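You operate a simulated robot arm through the tools that you are given. There is no shell and no other tool. Be economical: measure what you need, move in short steps, check, and stop when the job is done.

You run a simulated two-armed robot. Do the job below in one go: nothing can be reset, and whatever is moved stays where it is left.

## Task
Wrap the green band stack as its label says.
Fine: hold the blue film dispenser to set its brake, dock it, swing the film arm in; arm out again, then the stack goes to the green mat; leave the other stack and the grey dispenser. Set down upright: blue film dispenser, what you pick out. Where these are worked on the way, their far stop is far enough and under half their travel is too little: film arm.

The check looks at the end state, three seconds after you hand in, the way a careful person would. Anything else that was tipped, shoved, dropped, spilled or broken makes it a failure.

## Robot
Two 7-joint arms with two-finger parallel grippers on one trunk, on a base that drives. Base frame: it is fixed to the floor where the robot stands at the start and does not move with it; the origin is under the middle of the robot, x ahead of it, y to its left, z up. Lengths are in m, angles in degrees, forces in N, time in s.
The left shoulder is at the start at [0.05, 0.187, 1.025], the right one opposite. With the tool pointing down near the work surface each hand reaches from about 0.1 to 0.64 m from the robot's upright axis, wherever it stands, measured 20 degrees to its own side. Places, roughly: blue dispenser brake knob [0.4, 0, 1.2]; dock of the turntable [0.5, 0.2, 1]; film arm [0.5, 0.3, 1.2]; grey dispenser brake knob [0.7, 0, 1.2]; top of the green mat [0.4, -0.6, 1]; top of the turntable disc [0.4, 0.5, 1]. Payload 3.43 kg a hand.
Tool frame (each hand has its own): the origin (TCP) lies between the finger pads and is the grasp point; the fingertips stand 0.03 m ahead of it; z points along the fingers, y is the line along which they close. The gripper opens to 0.094 m. The fingers are 0.028 m wide and 0.01 m thick; the gripper's body (0.05 by 0.096 m) begins 0.055 m behind the TCP.
Orientation is that of the tool frame in the base frame, as a unit quaternion [w, x, y, z]. With the fingers straight down and closing along the base's y, the tool's x points along the base's -x, its y along +y and its z along -z.

## Interface
- The arms move only by the tool arm_command. It takes "left_increments", "right_increments" or both (then of equal length, played together; a hand with none holds still); each is a list of rows, each a list of 7 numbers: the shift along the tool's x, y, z in m, then the turn, a rotation vector about the tool's x, y, z in degrees, then the gripper command, from -1 (fully open) to 1 (shut), values between in proportion. In form: [[dx, dy, dz, wx, wy, wz, jaw], ...]. A call has 1 to 10 rows; each row shifts and turns the commanded pose from where the row before left it, along the tool's axes as they then stand. Rows are played at 5 a second. More than 0.05 m and 8.6 degrees between two rows, or a gripper value outside its range, and nothing of the call is played. Where a pose cannot be reached the arm comes as near as it can. A force on the tool above 40 N (or 10 N above the force at the start of the call, whichever is more), or a blocked arm, ends the call early, and 0.2 s more pass. Each finger travels about 0.153 m/s and halts on what it meets, pressing with about 40 N; the grip force reading is that of the motor and also rises with nothing between the fingers. The clock runs only during rows and for 0.2 s after the last one: add rows that do not move to give the fingers time. The reply holds the time, the measured pose of the TCP, the force on the tool along the base axes, the opening and the grip force, in the units named above and with some noise, with the torque about the TCP (base axes, N m) and any sound that the robot's microphone picked up.
- Cameras (640 x 400 px; columns grow to the right, rows downward): "scene" is now at [0.1441, -0.0058, 1.2248]; the picture's right is [0.01, -1.00, 0.00], its down [-0.34, -0.00, -0.94] and it looks along [0.94, 0.00, -0.34] (base axes); focal length 214 px, centre (320, 200). "left" rides on the left gripper at [0.076, -0.014, -0.103] in its tool frame; the picture's right is [0.18, 0.98, 0.00], its down [-0.75, 0.14, -0.64] and it looks along [-0.63, 0.12, 0.77] (tool axes); focal length 243 px, centre (320, 200). "right" rides on the right gripper at [0.076, 0.014, -0.102] in its tool frame; the picture's right is [-0.18, 0.98, 0.00], its down [-0.75, -0.14, -0.64] and it looks along [-0.63, -0.12, 0.77] (tool axes); focal length 243 px, centre (320, 200). There is no depth. A picture from a camera that has moved, and an enlarged one, comes with that camera's place and axes in the base frame and with its lens. The place of the scene camera against the robot may be out by one fixed shift of up to 0.025 m in any direction.
- snapshot(camera): a new picture of that camera. The clock stands still meanwhile.
- move_column(by): slides the trunk up (or, below 0, down) by that many m; the arms and the scene camera ride with it, the base frame stays. It gives what a move gives, with no picture.
- steer(legs): drives the robot by 1 to 6 legs, each [ahead, left, turn to the left] in m, m and degrees, along the robot's own axes; the way and the turn of a leg run together, so that a leg with both is an arc; at most 1.5 m and 180 degrees a leg. The arms and the cameras ride along, it lands a little off, and it stops where it bumps. It gives what a move gives.
- aim_head(pan, tilt): turns the head with the scene camera to pan (to the left, within 80 degrees either way) and tilt (down, from -29 to 69), counted from straight ahead of the robot. It gives what a move gives.
- inspect(camera, box): a new picture of the part [left, top, right, bottom] of that camera's present view, enlarged. The clock stands still meanwhile.
- job_done(): hands the job in; it is judged then, once.

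Work in short steps. Places have to be worked out from the pictures, the camera data and where the tool is seen: move nearer, look again, correct. Check each grasp and each placing, and mend what went wrong. You have 120 turns and 92 pictures in all, those below and enlarged ones among them. Open the grippers and draw the arms clear of the work before you hand the job in, unless the task says otherwise.

The tools are called after "Emit:" as name(argument=value, ...) on one line, values as JSON. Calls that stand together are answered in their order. arm_command: Moves the arms, as the interface text tells. Its arguments: {"type":"object","properties":{"left_increments":{"type":"array"},"right_increments":{"type":"array"}},"required":[]} The other tools are called the same way: move_column (by) slides the trunk up or down; steer (legs) drives the base; aim_head (pan, tilt) turns the head that bears the scene camera; snapshot (camera) takes a picture; inspect (camera, box) takes an enlarged picture of a part of a camera's view; job_done () hands the job in.

At the start:

```text
t: 0.0
left_tool_pos: [0.193, 0.2024, 1.0002]
left_tcp_rot: [0.001, 0.0, 1.0, 0.0]
left_wrist_force: [-0.1, -0.2, -0.3]
left_torque: [0.01, 0.01, -0.04]
left_gripper_width: 0.0942
left_grip_force: 0.1
right_tool_pos: [0.2801, 0.0057, 0.9997]
right_tcp_rot: [0.0, -0.001, 1.0, 0.0]
right_wrist_force: [0.2, -0.8, 0.2]
right_torque: [0.0, 0.02, -0.03]
right_gripper_width: 0.094
right_grip_force: 0.0
trunk travel left (down, up): [-0.24, 0.191]
robot x, y, heading: [0.0004, 0.0011, 0.2]
head pan, tilt: [0.3, 20.1]
```

scene: 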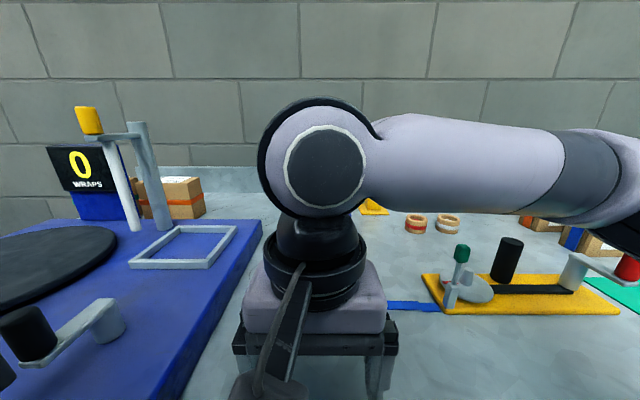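
right: 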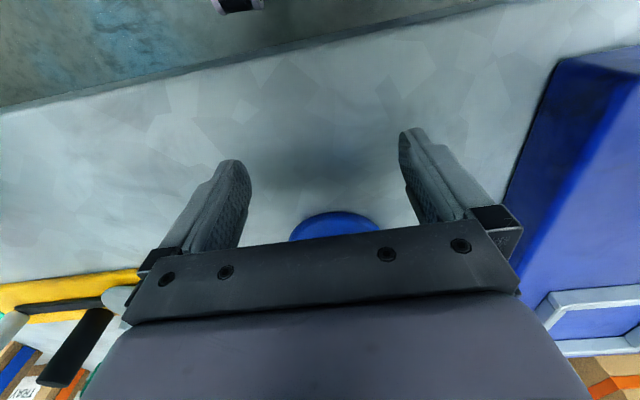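
left: 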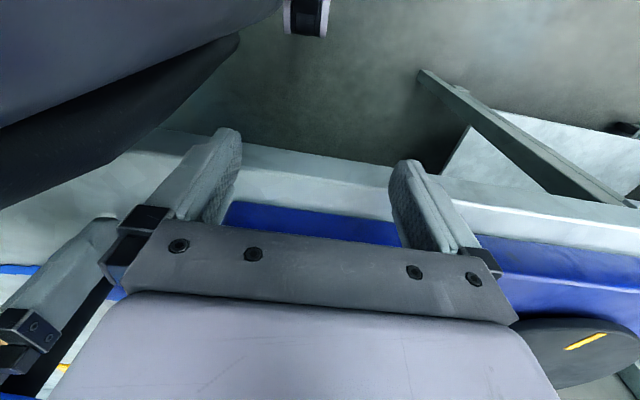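

The right arm blocks the view and stands just in front of the blue dispenser. I move it sideways to its own side, away from the dispenser.

Emit:
arm_command(right_increments=[[0.03, 0, 0, 0, 0, 0, -1], [0.02, -0.04, 0, 0, 0, 0, -1], [0, -0.05, 0, 0, 0, 0, -1], [0, -0.05, 0, 0, 0, 0, -1], [0, -0.05, 0, 0, 0, 0, -1], [0, -0.04, 0, 0, 0, 0, -1]])

Emit:
snapshot(camera="scene")

```text
t: 0.6
left_tool_pos: [0.192, 0.2039, 1.0008]
left_tcp_rot: [0.001, 0.0, 1.0, -0.001]
left_wrist_force: [-0.1, 0.1, -0.3]
left_torque: [-0.03, -0.02, -0.01]
left_gripper_width: 0.0936
left_grip_force: 0.1
right_tool_pos: [0.2421, -0.0183, 1.0067]
right_tcp_rot: [-0.003, 0.028, 1.0, 0.012]
right_wrist_force: [2.3, -1.3, 2.4]
right_torque: [0.19, 0.42, 0.14]
right_gripper_width: 0.094
right_grip_force: 0.0
trunk travel left (down, up): [-0.24, 0.191]
robot x, y, heading: [0.0031, 0.0049, 0.0]
head pan, tilt: [0.3, 20.1]
stopped in row 2 (right hand): the force on the tool passed its limit (the readings are from after the stop); the commanded pose is now the measured one
```

```text
88 pictures are left
camera scene: at [0.1441, -0.0055, 1.2248], right [0.01, -1.0, 0.0], down [-0.34, 0.0, -0.94], along [0.94, 0.0, -0.34], focal length 214 px, centre (320, 200)
```

scene: 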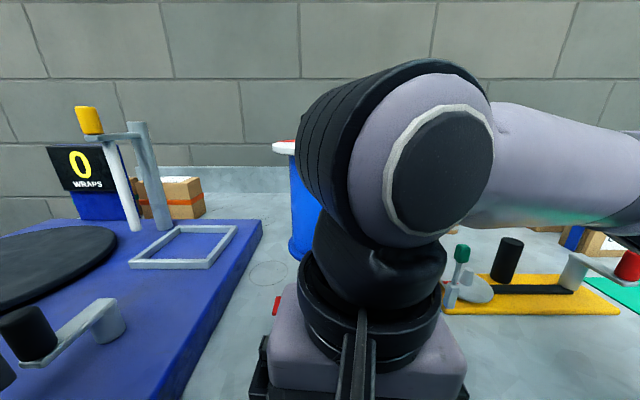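

The wrist bumped the robot's own head/torso. I go forward slightly again, then to the right.

Emit:
arm_command(right_increments=[[-0.03, -0.01, 0, 0, 0, 0, -1], [0, -0.04, 0, 0, 0, 0, -1], [0, -0.05, 0, 0, 0, 0, -1], [0, -0.05, 0, 0, 0, 0, -1], [0, -0.05, 0, 0, 0, 0, -1], [0, -0.04, 0, 0, 0, 0, -1]])

Emit:
snapshot(camera="scene")

```text
t: 2.0
left_tool_pos: [0.1928, 0.2027, 0.9996]
left_tcp_rot: [0.001, -0.001, 1.0, -0.001]
left_wrist_force: [0.0, -0.6, 0.8]
left_torque: [-0.03, 0.01, 0.01]
left_gripper_width: 0.094
left_grip_force: 0.2
right_tool_pos: [0.2598, -0.2629, 1.0007]
right_tcp_rot: [-0.003, 0.026, 1.0, 0.012]
right_wrist_force: [-0.3, 0.1, 0.3]
right_torque: [0.0, 0.01, -0.01]
right_gripper_width: 0.094
right_grip_force: 0.1
trunk travel left (down, up): [-0.24, 0.191]
robot x, y, heading: [0.0015, 0.0012, -0.1]
head pan, tilt: [0.3, 20.1]
```

```text
87 pictures are left
camera scene: at [0.1438, -0.006, 1.2249], right [0.01, -1.0, 0.0], down [-0.34, 0.0, -0.94], along [0.94, 0.0, -0.34], focal length 214 px, centre (320, 200)
```

scene: 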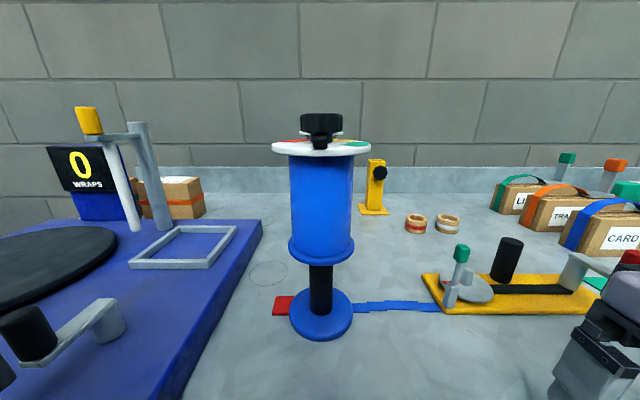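

Now the blue dispenser is clear. I enlarge the interesting parts and look to both sides.

Emit:
inspect(camera="scene", box=[240, 90, 440, 350])

Emit:
inspect(camera="scene", box=[400, 140, 640, 330])

Emit:
aim_head(pan=45, tilt=25)

Emit:
snapshot(camera="scene")

Emit:
aim_head(pan=-45, tilt=25)

Emit:
snapshot(camera="scene")

```text
1.54 times, centred on (340, 220) of scene
camera zoom: at [0.1438, -0.006, 1.2249], right [0.01, -1.0, 0.0], down [-0.34, 0.0, -0.94], along [0.94, 0.0, -0.34], focal length 330 px, centre (289, 169)
```

zoom: 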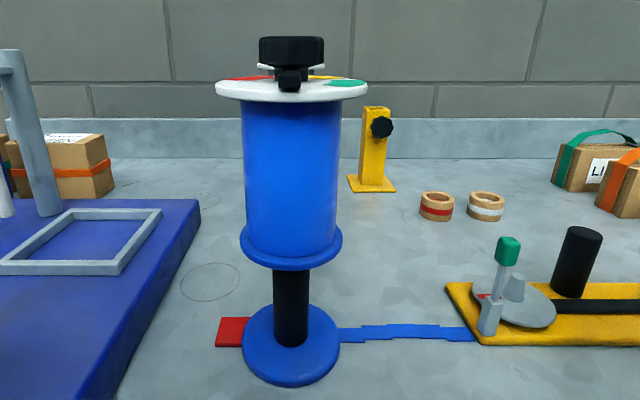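

```text
2.11 times, centred on (520, 235) of scene
camera zoom: at [0.1438, -0.006, 1.2249], right [0.01, -1.0, 0.0], down [-0.34, 0.0, -0.94], along [0.94, 0.0, -0.34], focal length 452 px, centre (-101, 126)
```

zoom: 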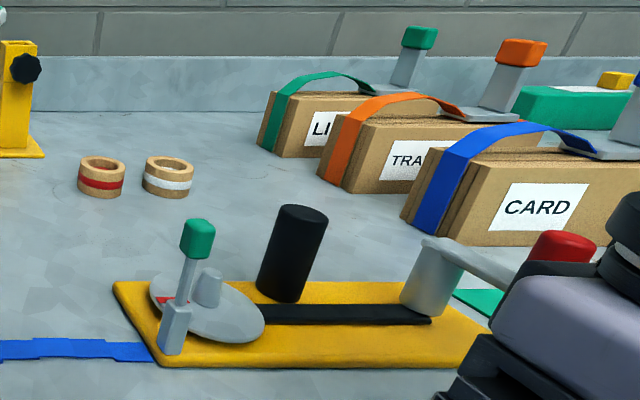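

```text
t: 3.1
left_tool_pos: [0.1927, 0.204, 1.0001]
left_tcp_rot: [0.001, -0.001, 1.0, -0.001]
left_wrist_force: [-0.8, -0.2, 0.5]
left_torque: [0.0, -0.01, -0.01]
left_gripper_width: 0.094
left_grip_force: 0.1
right_tool_pos: [0.2596, -0.2617, 1.0012]
right_tcp_rot: [-0.003, 0.027, 1.0, 0.012]
right_wrist_force: [0.1, 0.4, -0.2]
right_torque: [0.02, -0.01, 0.01]
right_gripper_width: 0.094
right_grip_force: 0.0
trunk travel left (down, up): [-0.24, 0.191]
robot x, y, heading: [-0.0003, 0.0006, -0.2]
head pan, tilt: [45.0, 25.0]
```

```text
84 pictures are left
camera scene: at [0.1162, 0.0589, 1.217], right [0.71, -0.71, 0.0], down [-0.3, -0.3, -0.91], along [0.64, 0.64, -0.42], focal length 214 px, centre (320, 200)
```

scene: 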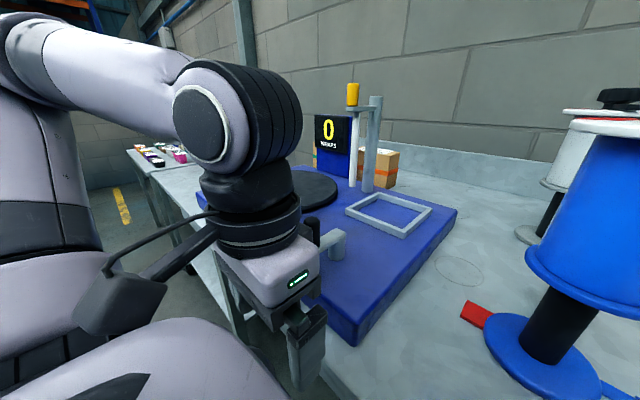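

```text
t: 4.8
left_tool_pos: [0.1922, 0.2029, 0.9999]
left_tcp_rot: [0.0, -0.002, 1.0, -0.001]
left_wrist_force: [0.3, 0.0, -0.1]
left_torque: [0.01, 0.03, 0.05]
left_gripper_width: 0.0941
left_grip_force: 0.1
right_tool_pos: [0.2603, -0.2617, 1.0004]
right_tcp_rot: [-0.002, 0.028, 1.0, 0.013]
right_wrist_force: [0.3, -0.4, 0.1]
right_torque: [0.01, -0.01, 0.05]
right_gripper_width: 0.0939
right_grip_force: 0.1
trunk travel left (down, up): [-0.24, 0.191]
robot x, y, heading: [-0.0006, -0.0036, 0.0]
head pan, tilt: [-45.0, 25.0]
```

```text
83 pictures are left
camera scene: at [0.1161, -0.0713, 1.217], right [-0.71, -0.71, 0.0], down [-0.3, 0.3, -0.91], along [0.64, -0.64, -0.42], focal length 214 px, centre (320, 200)
```

scene: 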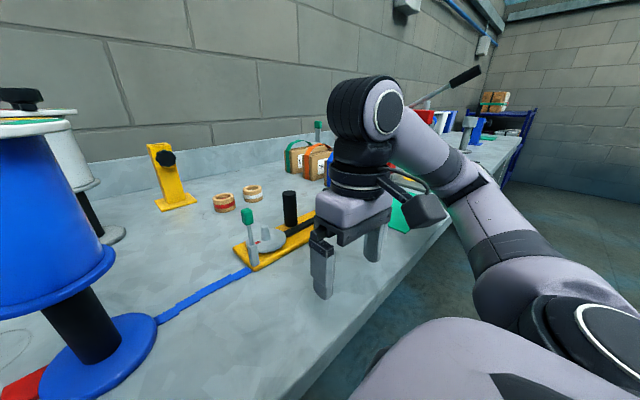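

The green-banded stack ("LI…") stands far right at about (0.77, −0.56). I raise the trunk and drive right to read its label.

Emit:
move_column(by=0.15)

Emit:
steer(legs=[[0, -0.5, 0]])

Emit:
aim_head(pan=0, tilt=30)

Emit:
snapshot(camera="scene")

```text
t: 6.5
left_tool_pos: [0.1926, 0.2035, 1.149]
left_tcp_rot: [0.001, -0.001, 1.0, -0.001]
left_wrist_force: [0.2, 0.1, -0.4]
left_torque: [0.01, -0.03, 0.02]
left_gripper_width: 0.0939
left_grip_force: 0.1
right_tool_pos: [0.2596, -0.2619, 1.1517]
right_tcp_rot: [-0.002, 0.027, 1.0, 0.013]
right_wrist_force: [0.2, 0.7, -0.6]
right_torque: [0.02, 0.03, 0.0]
right_gripper_width: 0.0939
right_grip_force: 0.1
trunk travel left (down, up): [-0.39, 0.041]
robot x, y, heading: [0.003, 0.0004, -0.1]
head pan, tilt: [-45.0, 25.0]
```

```text
t: 9.5
left_tool_pos: [0.1916, -0.3094, 1.1505]
left_tcp_rot: [0.0, 0.0, 1.0, -0.002]
left_wrist_force: [0.1, 0.0, -0.6]
left_torque: [0.01, -0.02, -0.01]
left_gripper_width: 0.0941
left_grip_force: 0.0
right_tool_pos: [0.257, -0.7757, 1.1529]
right_tcp_rot: [-0.002, 0.027, 1.0, 0.011]
right_wrist_force: [-6.3, 8.3, -5.0]
right_torque: [-0.98, -0.58, 0.07]
right_gripper_width: 0.094
right_grip_force: 0.1
trunk travel left (down, up): [-0.39, 0.041]
robot x, y, heading: [-0.0006, -0.5117, -0.3]
head pan, tilt: [-45.0, 25.0]
```

```text
t: 10.6
left_tool_pos: [0.1915, -0.3102, 1.1497]
left_tcp_rot: [0.001, 0.0, 1.0, -0.002]
left_wrist_force: [0.5, 0.2, 0.7]
left_torque: [-0.01, 0.02, 0.01]
left_gripper_width: 0.0937
left_grip_force: 0.1
right_tool_pos: [0.2579, -0.7766, 1.1517]
right_tcp_rot: [-0.002, 0.028, 1.0, 0.012]
right_wrist_force: [-6.1, 7.3, -1.3]
right_torque: [-0.85, -0.6, 0.03]
right_gripper_width: 0.094
right_grip_force: 0.0
trunk travel left (down, up): [-0.39, 0.041]
robot x, y, heading: [0.0021, -0.5178, -0.3]
head pan, tilt: [0.0, 30.0]
```

```text
82 pictures are left
camera scene: at [0.1398, -0.5191, 1.3591], right [0.0, -1.0, 0.0], down [-0.5, 0.0, -0.87], along [0.87, 0.0, -0.5], focal length 214 px, centre (320, 200)
```

scene: 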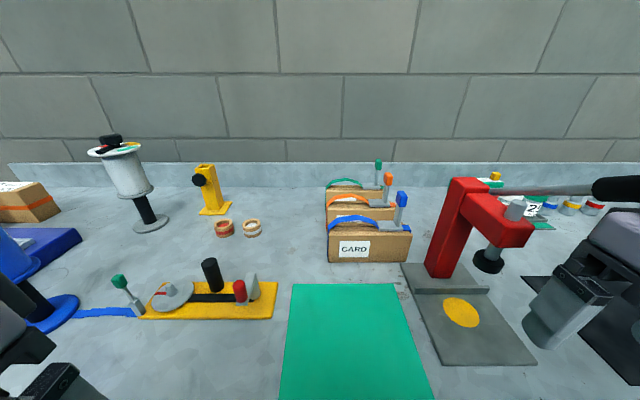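

The right wrist reads about 9 N of side force: it may be touching the press lever. I back off to the left a bit and check.

Emit:
inspect(camera="scene", box=[420, 150, 640, 370])

Emit:
steer(legs=[[0, 0.1, 0]])

Emit:
inspect(camera="scene", box=[320, 120, 640, 380])

```text
1.82 times, centred on (530, 260) of scene
camera zoom: at [0.1398, -0.5191, 1.3591], right [0.0, -1.0, 0.0], down [-0.5, 0.0, -0.87], along [0.87, 0.0, -0.5], focal length 390 px, centre (-62, 91)
```

zoom: 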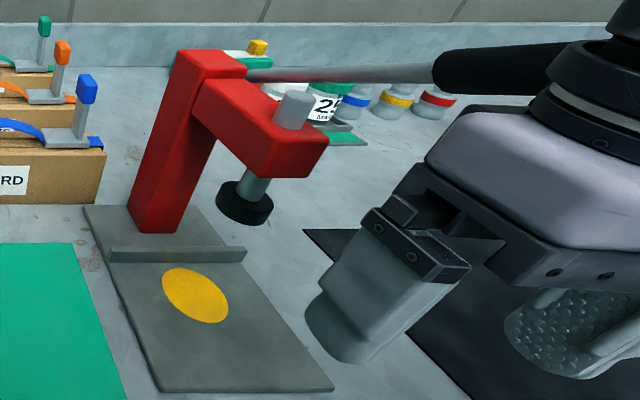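

```text
t: 11.8
left_tool_pos: [0.1923, -0.2086, 1.15]
left_tcp_rot: [0.001, 0.0, 1.0, -0.002]
left_wrist_force: [0.7, 0.4, 0.4]
left_torque: [-0.05, -0.01, -0.01]
left_gripper_width: 0.0939
left_grip_force: 0.1
right_tool_pos: [0.2586, -0.6737, 1.1523]
right_tcp_rot: [-0.002, 0.026, 1.0, 0.012]
right_wrist_force: [0.4, 0.1, -0.4]
right_torque: [0.01, 0.01, 0.02]
right_gripper_width: 0.0938
right_grip_force: 0.0
trunk travel left (down, up): [-0.39, 0.041]
robot x, y, heading: [-0.0031, -0.4156, -0.1]
head pan, tilt: [0.0, 30.0]
```

```text
1.54 times, centred on (480, 250) of scene
camera zoom: at [0.1409, -0.4181, 1.359], right [0.0, -1.0, 0.0], down [-0.5, 0.0, -0.87], along [0.87, 0.0, -0.5], focal length 330 px, centre (74, 123)
```

zoom: 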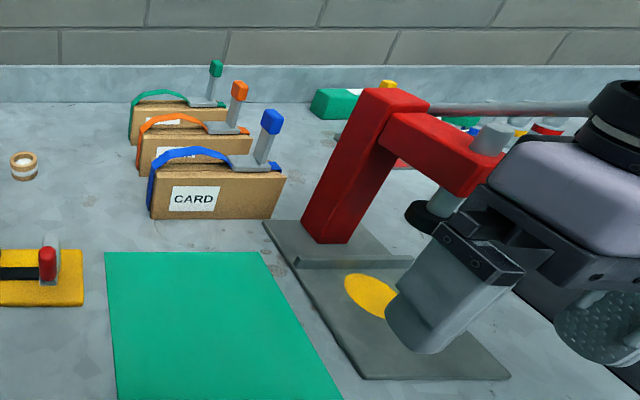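

The lever was only brushed and the force is gone. The stacks are perhaps elsewhere: a box with a label stands behind the turntable, so I drive back left and look there.

Emit:
steer(legs=[[0, 0.5, 0]])

Emit:
aim_head(pan=30, tilt=28)

Emit:
snapshot(camera="scene")

Emit:
aim_head(pan=70, tilt=28)

Emit:
snapshot(camera="scene")

```text
t: 14.7
left_tool_pos: [0.1917, 0.2892, 1.1492]
left_tcp_rot: [0.001, -0.001, 1.0, -0.001]
left_wrist_force: [1.1, 0.3, -0.1]
left_torque: [-0.02, -0.03, -0.03]
left_gripper_width: 0.0938
left_grip_force: 0.0
right_tool_pos: [0.2598, -0.1761, 1.1516]
right_tcp_rot: [-0.002, 0.026, 1.0, 0.013]
right_wrist_force: [-0.1, 0.0, 0.0]
right_torque: [-0.02, 0.01, 0.06]
right_gripper_width: 0.0939
right_grip_force: 0.0
trunk travel left (down, up): [-0.39, 0.041]
robot x, y, heading: [-0.0032, 0.0826, -0.1]
head pan, tilt: [0.0, 30.0]
```

```text
t: 15.7
left_tool_pos: [0.192, 0.2888, 1.1503]
left_tcp_rot: [0.001, -0.002, 1.0, -0.001]
left_wrist_force: [-0.6, 0.3, -0.3]
left_torque: [-0.01, -0.04, -0.04]
left_gripper_width: 0.0938
left_grip_force: 0.0
right_tool_pos: [0.2595, -0.1752, 1.1519]
right_tcp_rot: [-0.002, 0.026, 1.0, 0.012]
right_wrist_force: [-0.6, 0.3, -0.1]
right_torque: [0.01, 0.05, -0.02]
right_gripper_width: 0.0938
right_grip_force: 0.0
trunk travel left (down, up): [-0.39, 0.041]
robot x, y, heading: [-0.0015, 0.0844, 0.0]
head pan, tilt: [30.0, 28.0]
```

```text
79 pictures are left
camera scene: at [0.1292, 0.1251, 1.3622], right [0.5, -0.87, 0.0], down [-0.41, -0.24, -0.88], along [0.76, 0.44, -0.47], focal length 214 px, centre (320, 200)
```

scene: 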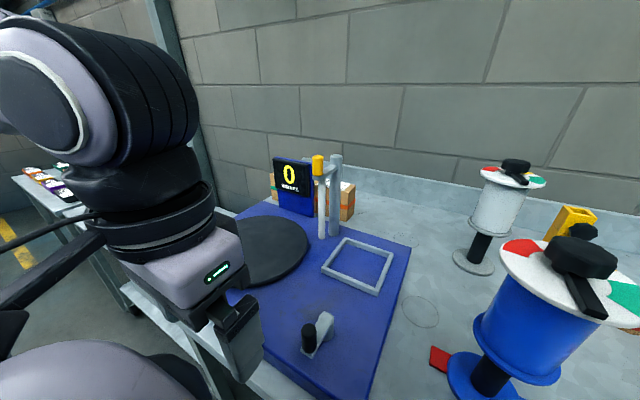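

```text
t: 16.8
left_tool_pos: [0.1915, 0.2874, 1.1487]
left_tcp_rot: [0.001, -0.002, 1.0, -0.001]
left_wrist_force: [-0.1, -0.5, 0.4]
left_torque: [0.02, 0.04, 0.04]
left_gripper_width: 0.0942
left_grip_force: 0.1
right_tool_pos: [0.26, -0.1752, 1.1509]
right_tcp_rot: [-0.003, 0.025, 1.0, 0.013]
right_wrist_force: [-0.3, 0.4, 0.5]
right_torque: [0.01, -0.03, 0.01]
right_gripper_width: 0.0939
right_grip_force: 0.1
trunk travel left (down, up): [-0.39, 0.041]
robot x, y, heading: [-0.0008, 0.0838, -0.1]
head pan, tilt: [70.0, 28.0]
```

```text
78 pictures are left
camera scene: at [0.0814, 0.1651, 1.3622], right [0.94, -0.34, 0.0], down [-0.16, -0.44, -0.88], along [0.3, 0.83, -0.47], focal length 214 px, centre (320, 200)
```

scene: 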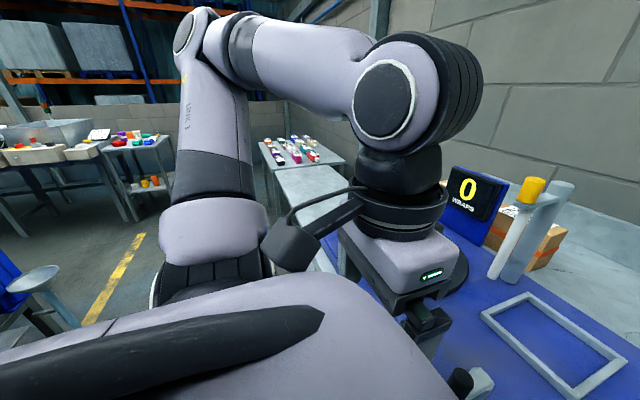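

Two boxes seem to stand behind the display. I zoom there and on the dispenser head.

Emit:
aim_head(pan=20, tilt=32)

Emit:
inspect(camera="scene", box=[180, 80, 340, 220])

Emit:
inspect(camera="scene", box=[340, 100, 640, 400])

```text
t: 17.9
left_tool_pos: [0.192, 0.288, 1.1508]
left_tcp_rot: [0.0, -0.002, 1.0, -0.002]
left_wrist_force: [1.3, 0.2, 0.7]
left_torque: [0.0, -0.02, -0.02]
left_gripper_width: 0.094
left_grip_force: 0.1
right_tool_pos: [0.2595, -0.1759, 1.1509]
right_tcp_rot: [-0.002, 0.026, 1.0, 0.013]
right_wrist_force: [-0.6, -0.6, -0.1]
right_torque: [0.01, -0.01, -0.01]
right_gripper_width: 0.0942
right_grip_force: 0.0
trunk travel left (down, up): [-0.39, 0.041]
robot x, y, heading: [0.0021, 0.0847, 0.2]
head pan, tilt: [20.0, 32.0]
```

```text
2.86 times, centred on (260, 150) of scene
camera zoom: at [0.1344, 0.1103, 1.3559], right [0.34, -0.94, 0.0], down [-0.5, -0.18, -0.85], along [0.8, 0.29, -0.53], focal length 613 px, centre (491, 343)
```

zoom: 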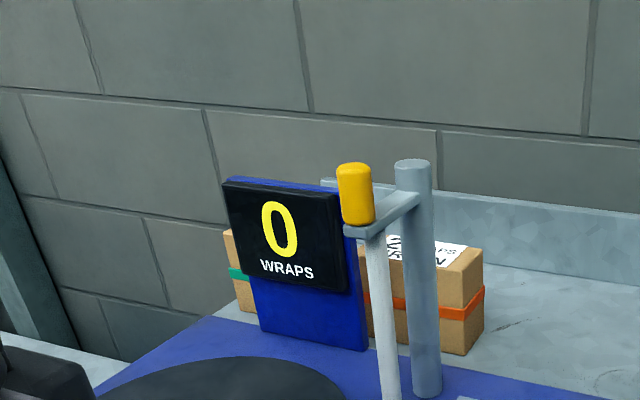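

```text
1.33 times, centred on (490, 250) of scene
camera zoom: at [0.1344, 0.1103, 1.3559], right [0.34, -0.94, 0.0], down [-0.5, -0.18, -0.85], along [0.8, 0.29, -0.53], focal length 286 px, centre (93, 133)
```

zoom: 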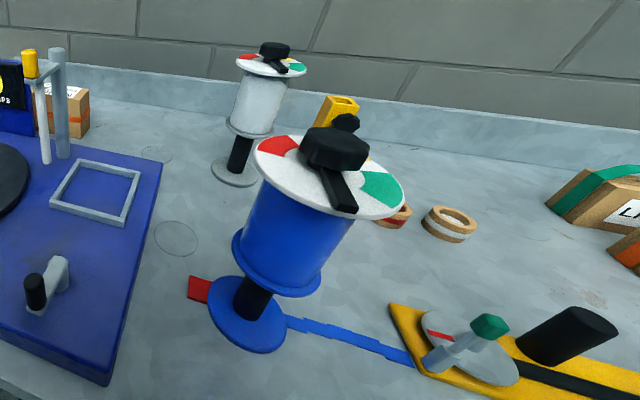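

The green-banded stack is behind the display at about (0.70, 0.67), with its label on top. I back off, drive left and look at the label from there.

Emit:
steer(legs=[[-0.15, 0, 0], [0, 0.55, 0]])

Emit:
aim_head(pan=0, tilt=30)

Emit:
snapshot(camera="scene")

```text
t: 22.1
left_tool_pos: [0.0458, 0.8558, 1.1507]
left_tcp_rot: [0.001, -0.003, 1.0, -0.001]
left_wrist_force: [0.4, -0.2, 0.6]
left_torque: [0.01, -0.04, 0.01]
left_gripper_width: 0.0942
left_grip_force: 0.1
right_tool_pos: [0.1149, 0.3903, 1.1519]
right_tcp_rot: [-0.002, 0.025, 1.0, 0.012]
right_wrist_force: [-0.6, 0.2, -0.4]
right_torque: [-0.02, 0.01, 0.03]
right_gripper_width: 0.0941
right_grip_force: 0.0
trunk travel left (down, up): [-0.39, 0.041]
robot x, y, heading: [-0.1425, 0.6511, -0.1]
head pan, tilt: [20.0, 32.0]
```

```text
t: 23.0
left_tool_pos: [0.0449, 0.8548, 1.15]
left_tcp_rot: [0.001, -0.002, 1.0, -0.001]
left_wrist_force: [0.3, 0.5, 0.1]
left_torque: [0.02, -0.02, 0.0]
left_gripper_width: 0.0942
left_grip_force: 0.0
right_tool_pos: [0.1141, 0.3914, 1.151]
right_tcp_rot: [-0.002, 0.025, 1.0, 0.012]
right_wrist_force: [0.6, -0.1, -0.1]
right_torque: [0.04, 0.0, 0.0]
right_gripper_width: 0.0941
right_grip_force: 0.1
trunk travel left (down, up): [-0.39, 0.041]
robot x, y, heading: [-0.1493, 0.6493, 0.2]
head pan, tilt: [0.0, 30.0]
```

```text
75 pictures are left
camera scene: at [-0.0048, 0.6461, 1.359], right [0.0, -1.0, 0.0], down [-0.5, 0.0, -0.87], along [0.87, 0.0, -0.5], focal length 214 px, centre (320, 200)
```

scene: 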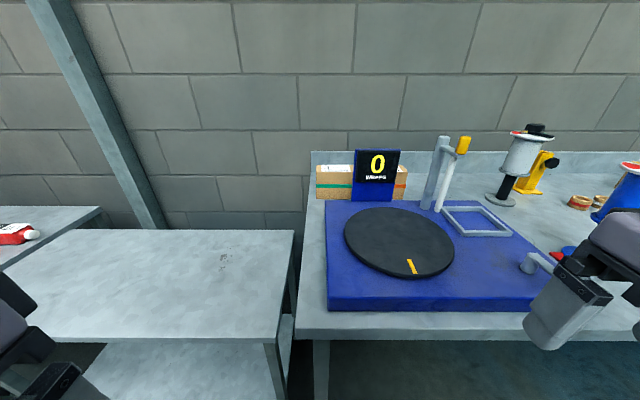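

From here the green-band box's label is partly visible left of the display. I zoom.

Emit:
inspect(camera="scene", box=[300, 120, 480, 230])

Emit:
steer(legs=[[0, 0.35, 0], [0.15, 0, 0]])

Emit:
aim_head(pan=-25, tilt=30)

Emit:
snapshot(camera="scene")

```text
3.56 times, centred on (390, 175) of scene
camera zoom: at [-0.0048, 0.6461, 1.359], right [0.0, -1.0, 0.0], down [-0.5, 0.0, -0.87], along [0.87, 0.0, -0.5], focal length 763 px, centre (71, 289)
```

zoom: 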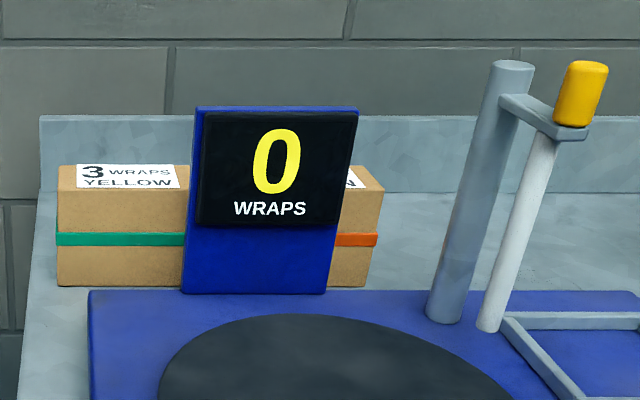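

```text
t: 26.1
left_tool_pos: [0.1684, 1.2095, 1.1507]
left_tcp_rot: [0.0, -0.005, 1.0, -0.002]
left_wrist_force: [0.1, -0.1, -0.1]
left_torque: [0.0, -0.03, -0.01]
left_gripper_width: 0.0941
left_grip_force: 0.0
right_tool_pos: [0.2394, 0.7447, 1.1517]
right_tcp_rot: [-0.002, 0.023, 1.0, 0.012]
right_wrist_force: [-0.7, -0.4, -0.9]
right_torque: [0.01, -0.02, -0.02]
right_gripper_width: 0.094
right_grip_force: 0.1
trunk travel left (down, up): [-0.39, 0.041]
robot x, y, heading: [-0.0228, 1.0057, 0.4]
head pan, tilt: [0.0, 30.0]
stopped in leg 2: the robot was blocked; the commanded pose is now the measured one
```

```text
t: 27.0
left_tool_pos: [0.168, 1.2087, 1.1505]
left_tcp_rot: [0.001, -0.005, 1.0, -0.001]
left_wrist_force: [-0.2, -0.5, 0.2]
left_torque: [0.06, 0.01, -0.04]
left_gripper_width: 0.0939
left_grip_force: 0.1
right_tool_pos: [0.24, 0.744, 1.1526]
right_tcp_rot: [-0.002, 0.023, 1.0, 0.012]
right_wrist_force: [-0.2, 0.3, 0.5]
right_torque: [0.01, 0.01, -0.05]
right_gripper_width: 0.0939
right_grip_force: 0.1
trunk travel left (down, up): [-0.39, 0.041]
robot x, y, heading: [-0.021, 1.0064, 0.7]
head pan, tilt: [-25.0, 30.0]
```

```text
73 pictures are left
camera scene: at [0.1116, 0.961, 1.359], right [-0.41, -0.91, 0.0], down [-0.46, 0.21, -0.87], along [0.79, -0.36, -0.5], focal length 214 px, centre (320, 200)
```

scene: 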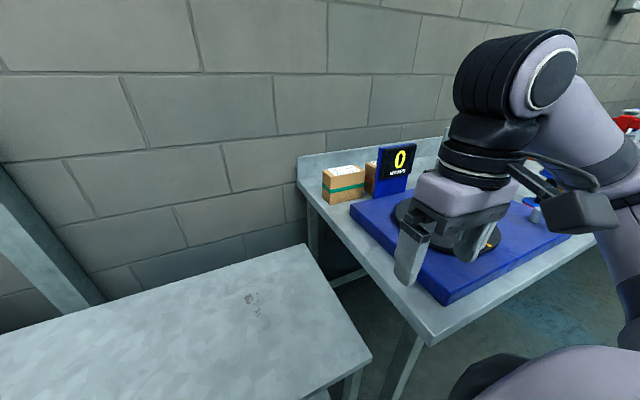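

The label reads "3 WRAPS, YELLOW". The green box spans about x 0.707–0.785, y 0.51–0.66, height 0.11. I first raise and tuck the right hand in this free space so it will clear the film arm and dispensers later.

Emit:
arm_command(right_increments=[[0, -0.03, -0.05, 0, 0, 0, -1], [0, -0.03, -0.05, 0, 0, 0, -1], [0, 0, -0.05, 0, 0, 0, -1], [0, 0, -0.05, 0, 0, 0, -1], [0, 0, 0, 0, 0, 0, -1]])

Emit:
steer(legs=[[-0.15, 0, 0], [0, -0.6, 0], [0.3, 0, 0]])

Emit:
aim_head(pan=10, tilt=35)

Emit:
snapshot(camera="scene")

```text
refused: row 1 steps farther than a row can; nothing moved
```

```text
t: 33.0
left_tool_pos: [0.2477, 0.5842, 1.1508]
left_tcp_rot: [0.001, -0.003, 1.0, -0.001]
left_wrist_force: [0.9, 0.5, -0.3]
left_torque: [-0.02, -0.01, -0.01]
left_gripper_width: 0.0939
left_grip_force: 0.0
right_tool_pos: [0.3171, 0.1177, 1.1514]
right_tcp_rot: [-0.003, 0.025, 1.0, 0.011]
right_wrist_force: [-0.1, -0.3, 0.3]
right_torque: [-0.01, -0.01, 0.02]
right_gripper_width: 0.0942
right_grip_force: 0.0
trunk travel left (down, up): [-0.39, 0.041]
robot x, y, heading: [0.0581, 0.3808, 0.4]
head pan, tilt: [-25.0, 30.0]
stopped in leg 3: the robot was blocked; the commanded pose is now the measured one
```

```text
t: 34.0
left_tool_pos: [0.2484, 0.5826, 1.1512]
left_tcp_rot: [0.001, -0.003, 1.0, 0.0]
left_wrist_force: [-0.6, 0.3, 0.3]
left_torque: [-0.02, 0.0, -0.01]
left_gripper_width: 0.0939
left_grip_force: 0.1
right_tool_pos: [0.3174, 0.1193, 1.1504]
right_tcp_rot: [-0.003, 0.025, 1.0, 0.012]
right_wrist_force: [0.3, 0.1, 0.0]
right_torque: [-0.01, -0.01, 0.0]
right_gripper_width: 0.0941
right_grip_force: 0.0
trunk travel left (down, up): [-0.39, 0.041]
robot x, y, heading: [0.0542, 0.3795, 0.2]
head pan, tilt: [10.0, 35.0]
```

```text
72 pictures are left
camera scene: at [0.1941, 0.389, 1.3512], right [0.18, -0.98, 0.0], down [-0.56, -0.1, -0.82], along [0.81, 0.14, -0.57], focal length 214 px, centre (320, 200)
```

scene: 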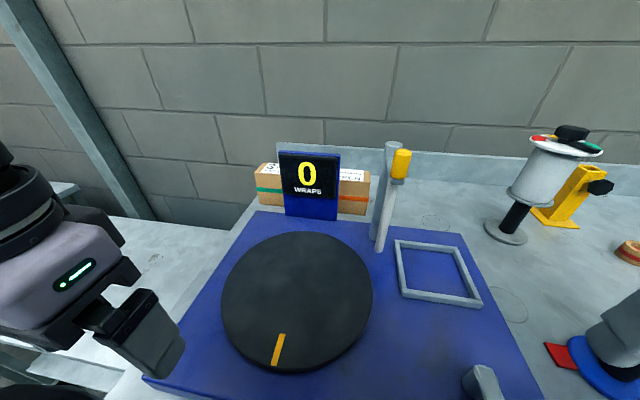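

The base stops at x≈0.06, so the box is out of plain reach. Turning the robot right brings the left shoulder toward the bench, so I back off, turn −60° and come in sideways.

Emit:
steer(legs=[[-0.15, 0, 0], [0, 0, -60], [0.04, 0.16, 0]])

Emit:
steer(legs=[[0.05, 0.087, 0]])

Emit:
aim_head(pan=68, tilt=35)

Emit:
snapshot(camera="scene")

```text
t: 39.0
left_tool_pos: [0.2843, 0.3462, 1.1533]
left_tcp_rot: [0.005, 0.499, 0.866, 0.0]
left_wrist_force: [-0.1, -0.3, 0.0]
left_torque: [-0.03, 0.03, 0.03]
left_gripper_width: 0.0939
left_grip_force: 0.0
right_tool_pos: [-0.0851, 0.0536, 1.1517]
right_tcp_rot: [0.01, 0.524, 0.852, 0.015]
right_wrist_force: [-0.6, 0.7, 0.8]
right_torque: [-0.02, 0.02, -0.02]
right_gripper_width: 0.0939
right_grip_force: 0.0
trunk travel left (down, up): [-0.39, 0.041]
robot x, y, heading: [0.0279, 0.4083, -59.8]
head pan, tilt: [10.0, 35.0]
stopped in leg 3: the robot was blocked; the commanded pose is now the measured one
```

```text
t: 39.8
left_tool_pos: [0.284, 0.3436, 1.1537]
left_tcp_rot: [0.005, 0.498, 0.867, 0.001]
left_wrist_force: [-0.9, -0.9, 0.2]
left_torque: [0.03, -0.02, -0.01]
left_gripper_width: 0.0938
left_grip_force: 0.2
right_tool_pos: [-0.0837, 0.0525, 1.1519]
right_tcp_rot: [0.008, 0.523, 0.852, 0.014]
right_wrist_force: [0.4, 0.0, -0.5]
right_torque: [-0.01, 0.02, 0.01]
right_gripper_width: 0.0942
right_grip_force: 0.1
trunk travel left (down, up): [-0.39, 0.041]
robot x, y, heading: [0.0217, 0.4088, -60.0]
head pan, tilt: [10.0, 35.0]
stopped in leg 1: the robot was blocked; the commanded pose is now the measured one
```

```text
t: 41.0
left_tool_pos: [0.2835, 0.3449, 1.1542]
left_tcp_rot: [0.006, 0.498, 0.867, 0.002]
left_wrist_force: [0.0, -0.4, -0.4]
left_torque: [0.0, -0.01, 0.03]
left_gripper_width: 0.0938
left_grip_force: 0.0
right_tool_pos: [-0.0855, 0.0531, 1.1504]
right_tcp_rot: [0.01, 0.523, 0.852, 0.015]
right_wrist_force: [-0.8, 0.5, 0.2]
right_torque: [-0.02, -0.03, 0.05]
right_gripper_width: 0.0939
right_grip_force: 0.1
trunk travel left (down, up): [-0.39, 0.041]
robot x, y, heading: [0.0229, 0.4112, -60.1]
head pan, tilt: [68.0, 35.0]
```

```text
71 pictures are left
camera scene: at [0.1185, 0.3655, 1.3529], right [0.14, -0.99, 0.0], down [-0.56, -0.08, -0.83], along [0.82, 0.11, -0.56], focal length 214 px, centre (320, 200)
```

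scene: 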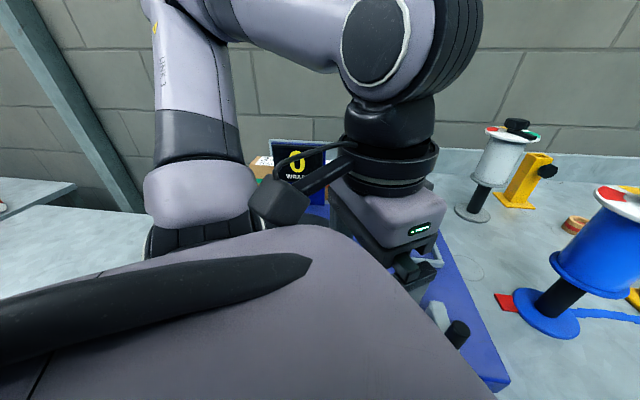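

Now the left shoulder is near (0.21, 0.46). I yaw the left hand so the fingers close along base x, raising it a little.

Emit:
arm_command(left_increments=[[0, 0, -0.03, 0, 0, 7.5, -1], [0, 0, -0.03, 0, 0, 7.5, -1], [0, 0, -0.03, 0, 0, 7.5, -1], [0, 0, -0.01, 0, 0, 7.5, -1], [0.04, 0, 0, 0, 0, 0, -1], [0.04, 0, 0, 0, 0, 0, -1], [0.04, 0, 0, 0, 0, 0, -1], [0.04, 0, 0, 0, 0, 0, -1]])

Emit:
snapshot(camera="left")

```text
t: 42.1
left_tool_pos: [0.2852, 0.3545, 1.2533]
left_tcp_rot: [0.014, 0.695, 0.718, -0.009]
left_wrist_force: [2.4, -1.7, 0.2]
left_torque: [0.05, 0.1, 0.16]
left_gripper_width: 0.0929
left_grip_force: 0.1
right_tool_pos: [-0.0852, 0.0539, 1.151]
right_tcp_rot: [0.008, 0.523, 0.852, 0.014]
right_wrist_force: [-0.1, -0.3, -0.6]
right_torque: [0.0, 0.01, -0.03]
right_gripper_width: 0.0941
right_grip_force: 0.1
trunk travel left (down, up): [-0.39, 0.041]
robot x, y, heading: [0.02, 0.4112, -59.6]
head pan, tilt: [68.0, 35.0]
stopped in row 5 (left hand): the force on the tool passed its limit (the readings are from after the stop); the commanded pose is now the measured one
```

```text
70 pictures are left
camera left: at [0.2683, 0.4325, 1.3536], right [0.98, 0.21, 0.0], down [0.16, -0.73, 0.67], along [0.14, -0.65, -0.74], focal length 243 px, centre (320, 200)
```

left: 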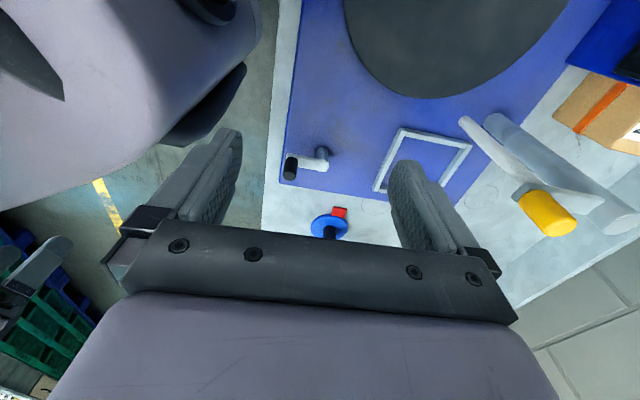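

It touched the robot itself moving sideways. I go outward over the disc first, then to the left.

Emit:
arm_command(left_increments=[[0, 0.04, 0, 0, 0, 0, -1], [0, 0.04, 0, 0, 0, 0, -1], [0.02, 0.04, 0, 0, 0, 0, -1], [0.04, 0.03, 0, 0, 0, 0, -1], [0.04, 0.03, 0, 0, 0, 0, -1], [0.04, 0.02, 0, 0, 0, 0, -1], [0.04, 0.02, 0, 0, 0, 0, -1], [0.04, 0.02, 0, 0, 0, 0, -1]])

Emit:
snapshot(camera="scene")

```text
t: 44.0
left_tool_pos: [0.5195, 0.5844, 1.2477]
left_tcp_rot: [0.014, 0.696, 0.718, -0.007]
left_wrist_force: [0.2, -0.5, -0.3]
left_torque: [-0.01, 0.0, 0.02]
left_gripper_width: 0.094
left_grip_force: 0.1
right_tool_pos: [-0.0839, 0.0533, 1.1505]
right_tcp_rot: [0.009, 0.523, 0.852, 0.015]
right_wrist_force: [-0.4, -0.4, 0.3]
right_torque: [-0.03, 0.0, 0.01]
right_gripper_width: 0.0942
right_grip_force: 0.1
trunk travel left (down, up): [-0.39, 0.041]
robot x, y, heading: [0.0199, 0.4087, -60.1]
head pan, tilt: [68.0, 35.0]
```

```text
69 pictures are left
camera scene: at [0.1186, 0.3654, 1.3527], right [0.14, -0.99, 0.0], down [-0.56, -0.08, -0.83], along [0.82, 0.11, -0.56], focal length 214 px, centre (320, 200)
```

scene: 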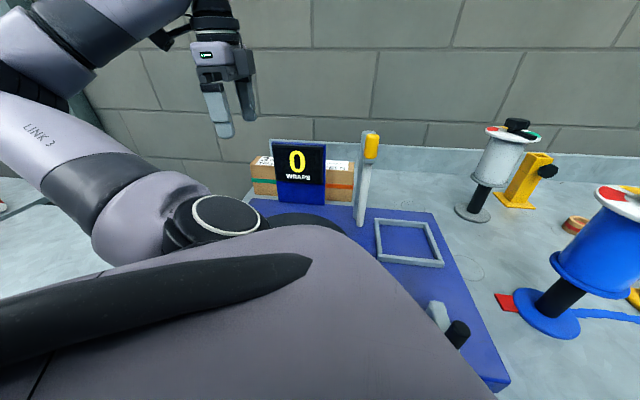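

Clear path. I move the hand above the box at about (0.745, 0.60).

Emit:
arm_command(left_increments=[[0.005, 0.045, 0, 0, 0, 0.9, -1], [0.005, 0.045, 0, 0, 0, 0.9, -1], [0, 0.045, 0, 0, 0, 0, -1], [0, 0.045, 0, 0, 0, 0, -1], [0, 0.045, 0, 0, 0, 0, -1], [0, 0, 0, 0, 0, 0, -1]])

Emit:
snapshot(camera="left")

Emit:
snapshot(camera="scene")

```text
t: 45.4
left_tool_pos: [0.7434, 0.5932, 1.2501]
left_tcp_rot: [0.016, 0.708, 0.706, -0.007]
left_wrist_force: [0.0, 0.3, 0.0]
left_torque: [0.02, -0.04, -0.01]
left_gripper_width: 0.0941
left_grip_force: 0.1
right_tool_pos: [-0.0865, 0.0541, 1.1512]
right_tcp_rot: [0.009, 0.523, 0.852, 0.015]
right_wrist_force: [0.8, -0.1, -0.7]
right_torque: [0.04, 0.03, -0.01]
right_gripper_width: 0.0939
right_grip_force: 0.0
trunk travel left (down, up): [-0.39, 0.041]
robot x, y, heading: [0.0242, 0.4098, -59.9]
head pan, tilt: [68.0, 35.0]
```

```text
68 pictures are left
camera left: at [0.7288, 0.6727, 1.3514], right [0.98, 0.18, 0.01], down [0.13, -0.73, 0.67], along [0.12, -0.66, -0.74], focal length 243 px, centre (320, 200)
```

left: 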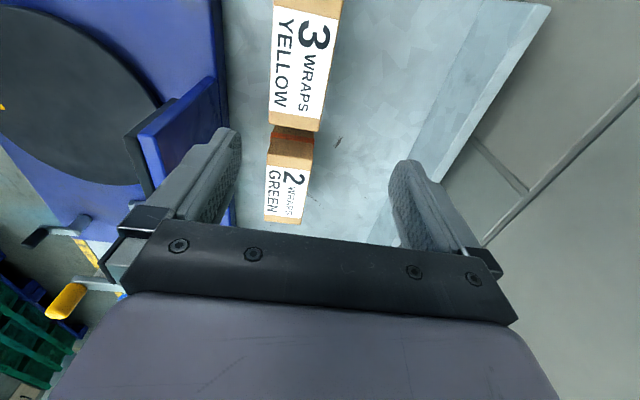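

```text
67 pictures are left
camera scene: at [0.1186, 0.3654, 1.3525], right [0.14, -0.99, 0.0], down [-0.56, -0.08, -0.83], along [0.82, 0.11, -0.56], focal length 214 px, centre (320, 200)
```

scene: 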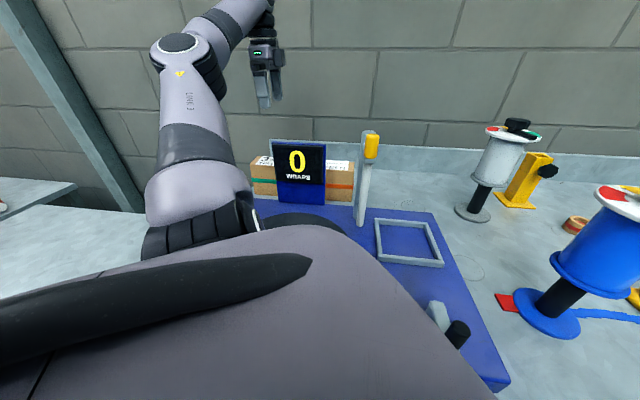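

The hand camera puts the green box top at x≈0.689–0.756 (centre 0.722), its right end at y≈0.535. I shift to (0.722, 0.61), descend somewhat and look again.

Emit:
arm_command(left_increments=[[0.017, -0.021, 0.01, 0, 0, 0, -1], [0, 0, 0.035, 0, 0, 0, -1], [0, 0, 0.035, 0, 0, 0, -1], [0, 0, 0, 0, 0, 0, -1]])

Emit:
snapshot(camera="left")

Emit:
inspect(camera="scene", box=[200, 80, 360, 220])

```text
t: 46.4
left_tool_pos: [0.7242, 0.6051, 1.1679]
left_tcp_rot: [0.016, 0.708, 0.706, -0.007]
left_wrist_force: [0.1, 0.4, 0.6]
left_torque: [0.0, -0.02, 0.0]
left_gripper_width: 0.0939
left_grip_force: 0.0
right_tool_pos: [-0.0856, 0.0531, 1.151]
right_tcp_rot: [0.009, 0.523, 0.852, 0.015]
right_wrist_force: [-0.7, 0.5, -0.9]
right_torque: [0.02, 0.04, -0.03]
right_gripper_width: 0.0939
right_grip_force: 0.1
trunk travel left (down, up): [-0.39, 0.041]
robot x, y, heading: [0.0193, 0.4116, -59.7]
head pan, tilt: [68.0, 35.0]
```

```text
66 pictures are left
camera left: at [0.7091, 0.6846, 1.2676], right [0.98, 0.18, 0.01], down [0.13, -0.73, 0.67], along [0.13, -0.65, -0.75], focal length 243 px, centre (320, 200)
```

left: 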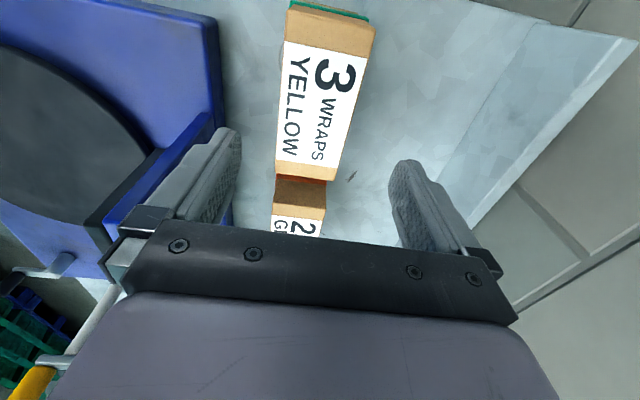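

```text
2.86 times, centred on (280, 150) of scene
camera zoom: at [0.1186, 0.3655, 1.3525], right [0.14, -0.99, 0.0], down [-0.56, -0.08, -0.83], along [0.82, 0.11, -0.56], focal length 613 px, centre (434, 343)
```

zoom: 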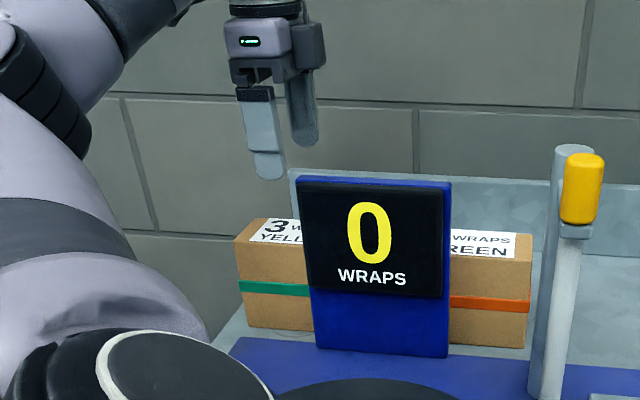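

The box is centred at (0.724, 0.602) with a 62 mm grip width. I shift 8 mm further from the display and descend to z≈1.02.

Emit:
arm_command(left_increments=[[0.008, 0, 0.02, 0, 0, 0, -1], [0, 0, 0.03, 0, 0, 0, -1], [0, 0, 0.03, 0, 0, 0, -1], [0, 0, 0.03, 0, 0, 0, -1], [0, 0, 0.03, 0, 0, 0, -1], [0, 0, 0, 0, 0, 0, -1]])

Emit:
inspect(camera="scene", box=[200, 80, 360, 220])

Emit:
snapshot(camera="left")

```text
t: 47.8
left_tool_pos: [0.7237, 0.6094, 1.0294]
left_tcp_rot: [0.015, 0.708, 0.706, -0.007]
left_wrist_force: [0.2, -0.1, -0.4]
left_torque: [0.0, 0.01, -0.01]
left_gripper_width: 0.094
left_grip_force: 0.0
right_tool_pos: [-0.0853, 0.053, 1.1501]
right_tcp_rot: [0.009, 0.524, 0.852, 0.014]
right_wrist_force: [0.3, 0.0, -0.4]
right_torque: [-0.03, 0.06, 0.04]
right_gripper_width: 0.0941
right_grip_force: 0.0
trunk travel left (down, up): [-0.39, 0.041]
robot x, y, heading: [0.0232, 0.4124, -59.8]
head pan, tilt: [68.0, 35.0]
```

```text
2.86 times, centred on (280, 150) of scene
camera zoom: at [0.1186, 0.3654, 1.3525], right [0.14, -0.99, 0.0], down [-0.56, -0.08, -0.83], along [0.82, 0.11, -0.56], focal length 613 px, centre (434, 343)
```

zoom: 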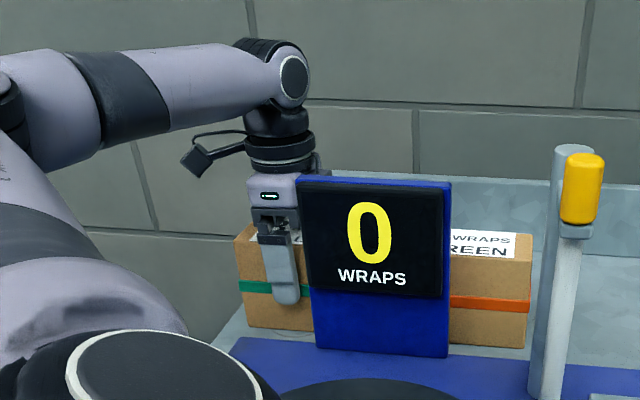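

```text
63 pictures are left
camera left: at [0.7079, 0.6877, 1.1305], right [0.98, 0.18, 0.01], down [0.13, -0.73, 0.67], along [0.13, -0.66, -0.74], focal length 243 px, centre (320, 200)
```

left: 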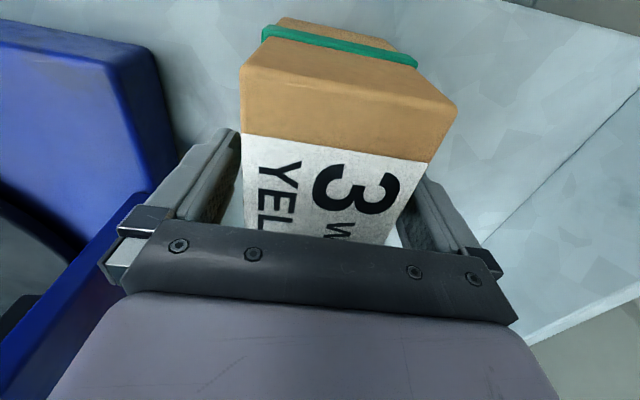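

The fingers straddle the box. I close and lift straight up, above the display.

Emit:
arm_command(left_increments=[[0, 0, 0.005, 0, 0, 0, 1], [0, 0, 0, 0, 0, 0, 1], [0, 0, 0, 0, 0, 0, 1], [0, 0, 0, 0, 0, 0, 1], [0, 0, -0.02, 0, 0, 0, 1], [0, 0, -0.03, 0, 0, 0, 1]])

Emit:
snapshot(camera="left")

```text
t: 48.3
left_tool_pos: [0.724, 0.609, 1.0271]
left_tcp_rot: [0.017, 0.707, 0.707, -0.01]
left_wrist_force: [-4.0, -2.3, 18.7]
left_torque: [0.78, 0.91, 0.11]
left_gripper_width: 0.0704
left_grip_force: 40.1
right_tool_pos: [-0.0845, 0.053, 1.1513]
right_tcp_rot: [0.008, 0.522, 0.853, 0.014]
right_wrist_force: [-0.1, -0.2, -0.2]
right_torque: [-0.06, 0.01, -0.01]
right_gripper_width: 0.0941
right_grip_force: 0.1
trunk travel left (down, up): [-0.39, 0.041]
robot x, y, heading: [0.0214, 0.4089, -60.0]
head pan, tilt: [68.0, 35.0]
stopped in row 2 (left hand): the force on the tool passed its limit (the readings are from after the stop); the commanded pose is now the measured one
```

```text
62 pictures are left
camera left: at [0.708, 0.6889, 1.1278], right [0.98, 0.18, 0.0], down [0.13, -0.73, 0.67], along [0.13, -0.66, -0.74], focal length 243 px, centre (320, 200)
```

left: 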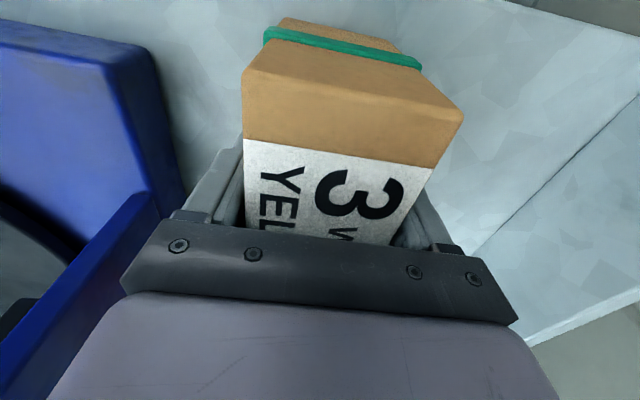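

Contact at 70 mm opening with both pads on the box. I let the grip settle and lift.

Emit:
arm_command(left_increments=[[0, 0, 0, 0, 0, 0, 1], [0, 0, 0, 0, 0, 0, 1], [0, 0, -0.01, 0, 0, 0, 1], [0, 0, -0.02, 0, 0, 0, 1], [0, 0, -0.04, 0, 0, 0, 1]])

Emit:
snapshot(camera="left")

```text
t: 49.5
left_tool_pos: [0.7254, 0.6118, 1.0981]
left_tcp_rot: [0.017, 0.707, 0.707, -0.009]
left_wrist_force: [0.6, 0.3, -3.3]
left_torque: [0.02, 0.01, 0.01]
left_gripper_width: 0.0703
left_grip_force: 39.8
right_tool_pos: [-0.0853, 0.0534, 1.1495]
right_tcp_rot: [0.008, 0.523, 0.852, 0.015]
right_wrist_force: [-0.2, 0.0, 0.1]
right_torque: [0.02, 0.0, -0.01]
right_gripper_width: 0.0938
right_grip_force: 0.1
trunk travel left (down, up): [-0.39, 0.041]
robot x, y, heading: [0.0218, 0.4087, -59.8]
head pan, tilt: [68.0, 35.0]
```

```text
61 pictures are left
camera left: at [0.7079, 0.6915, 1.1981], right [0.98, 0.18, 0.01], down [0.13, -0.73, 0.67], along [0.13, -0.66, -0.74], focal length 243 px, centre (320, 200)
```

left: 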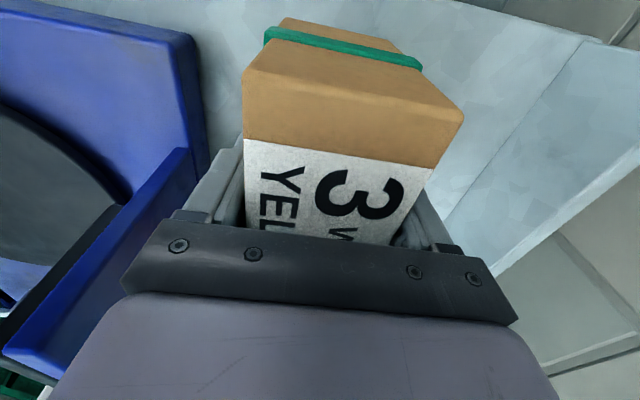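

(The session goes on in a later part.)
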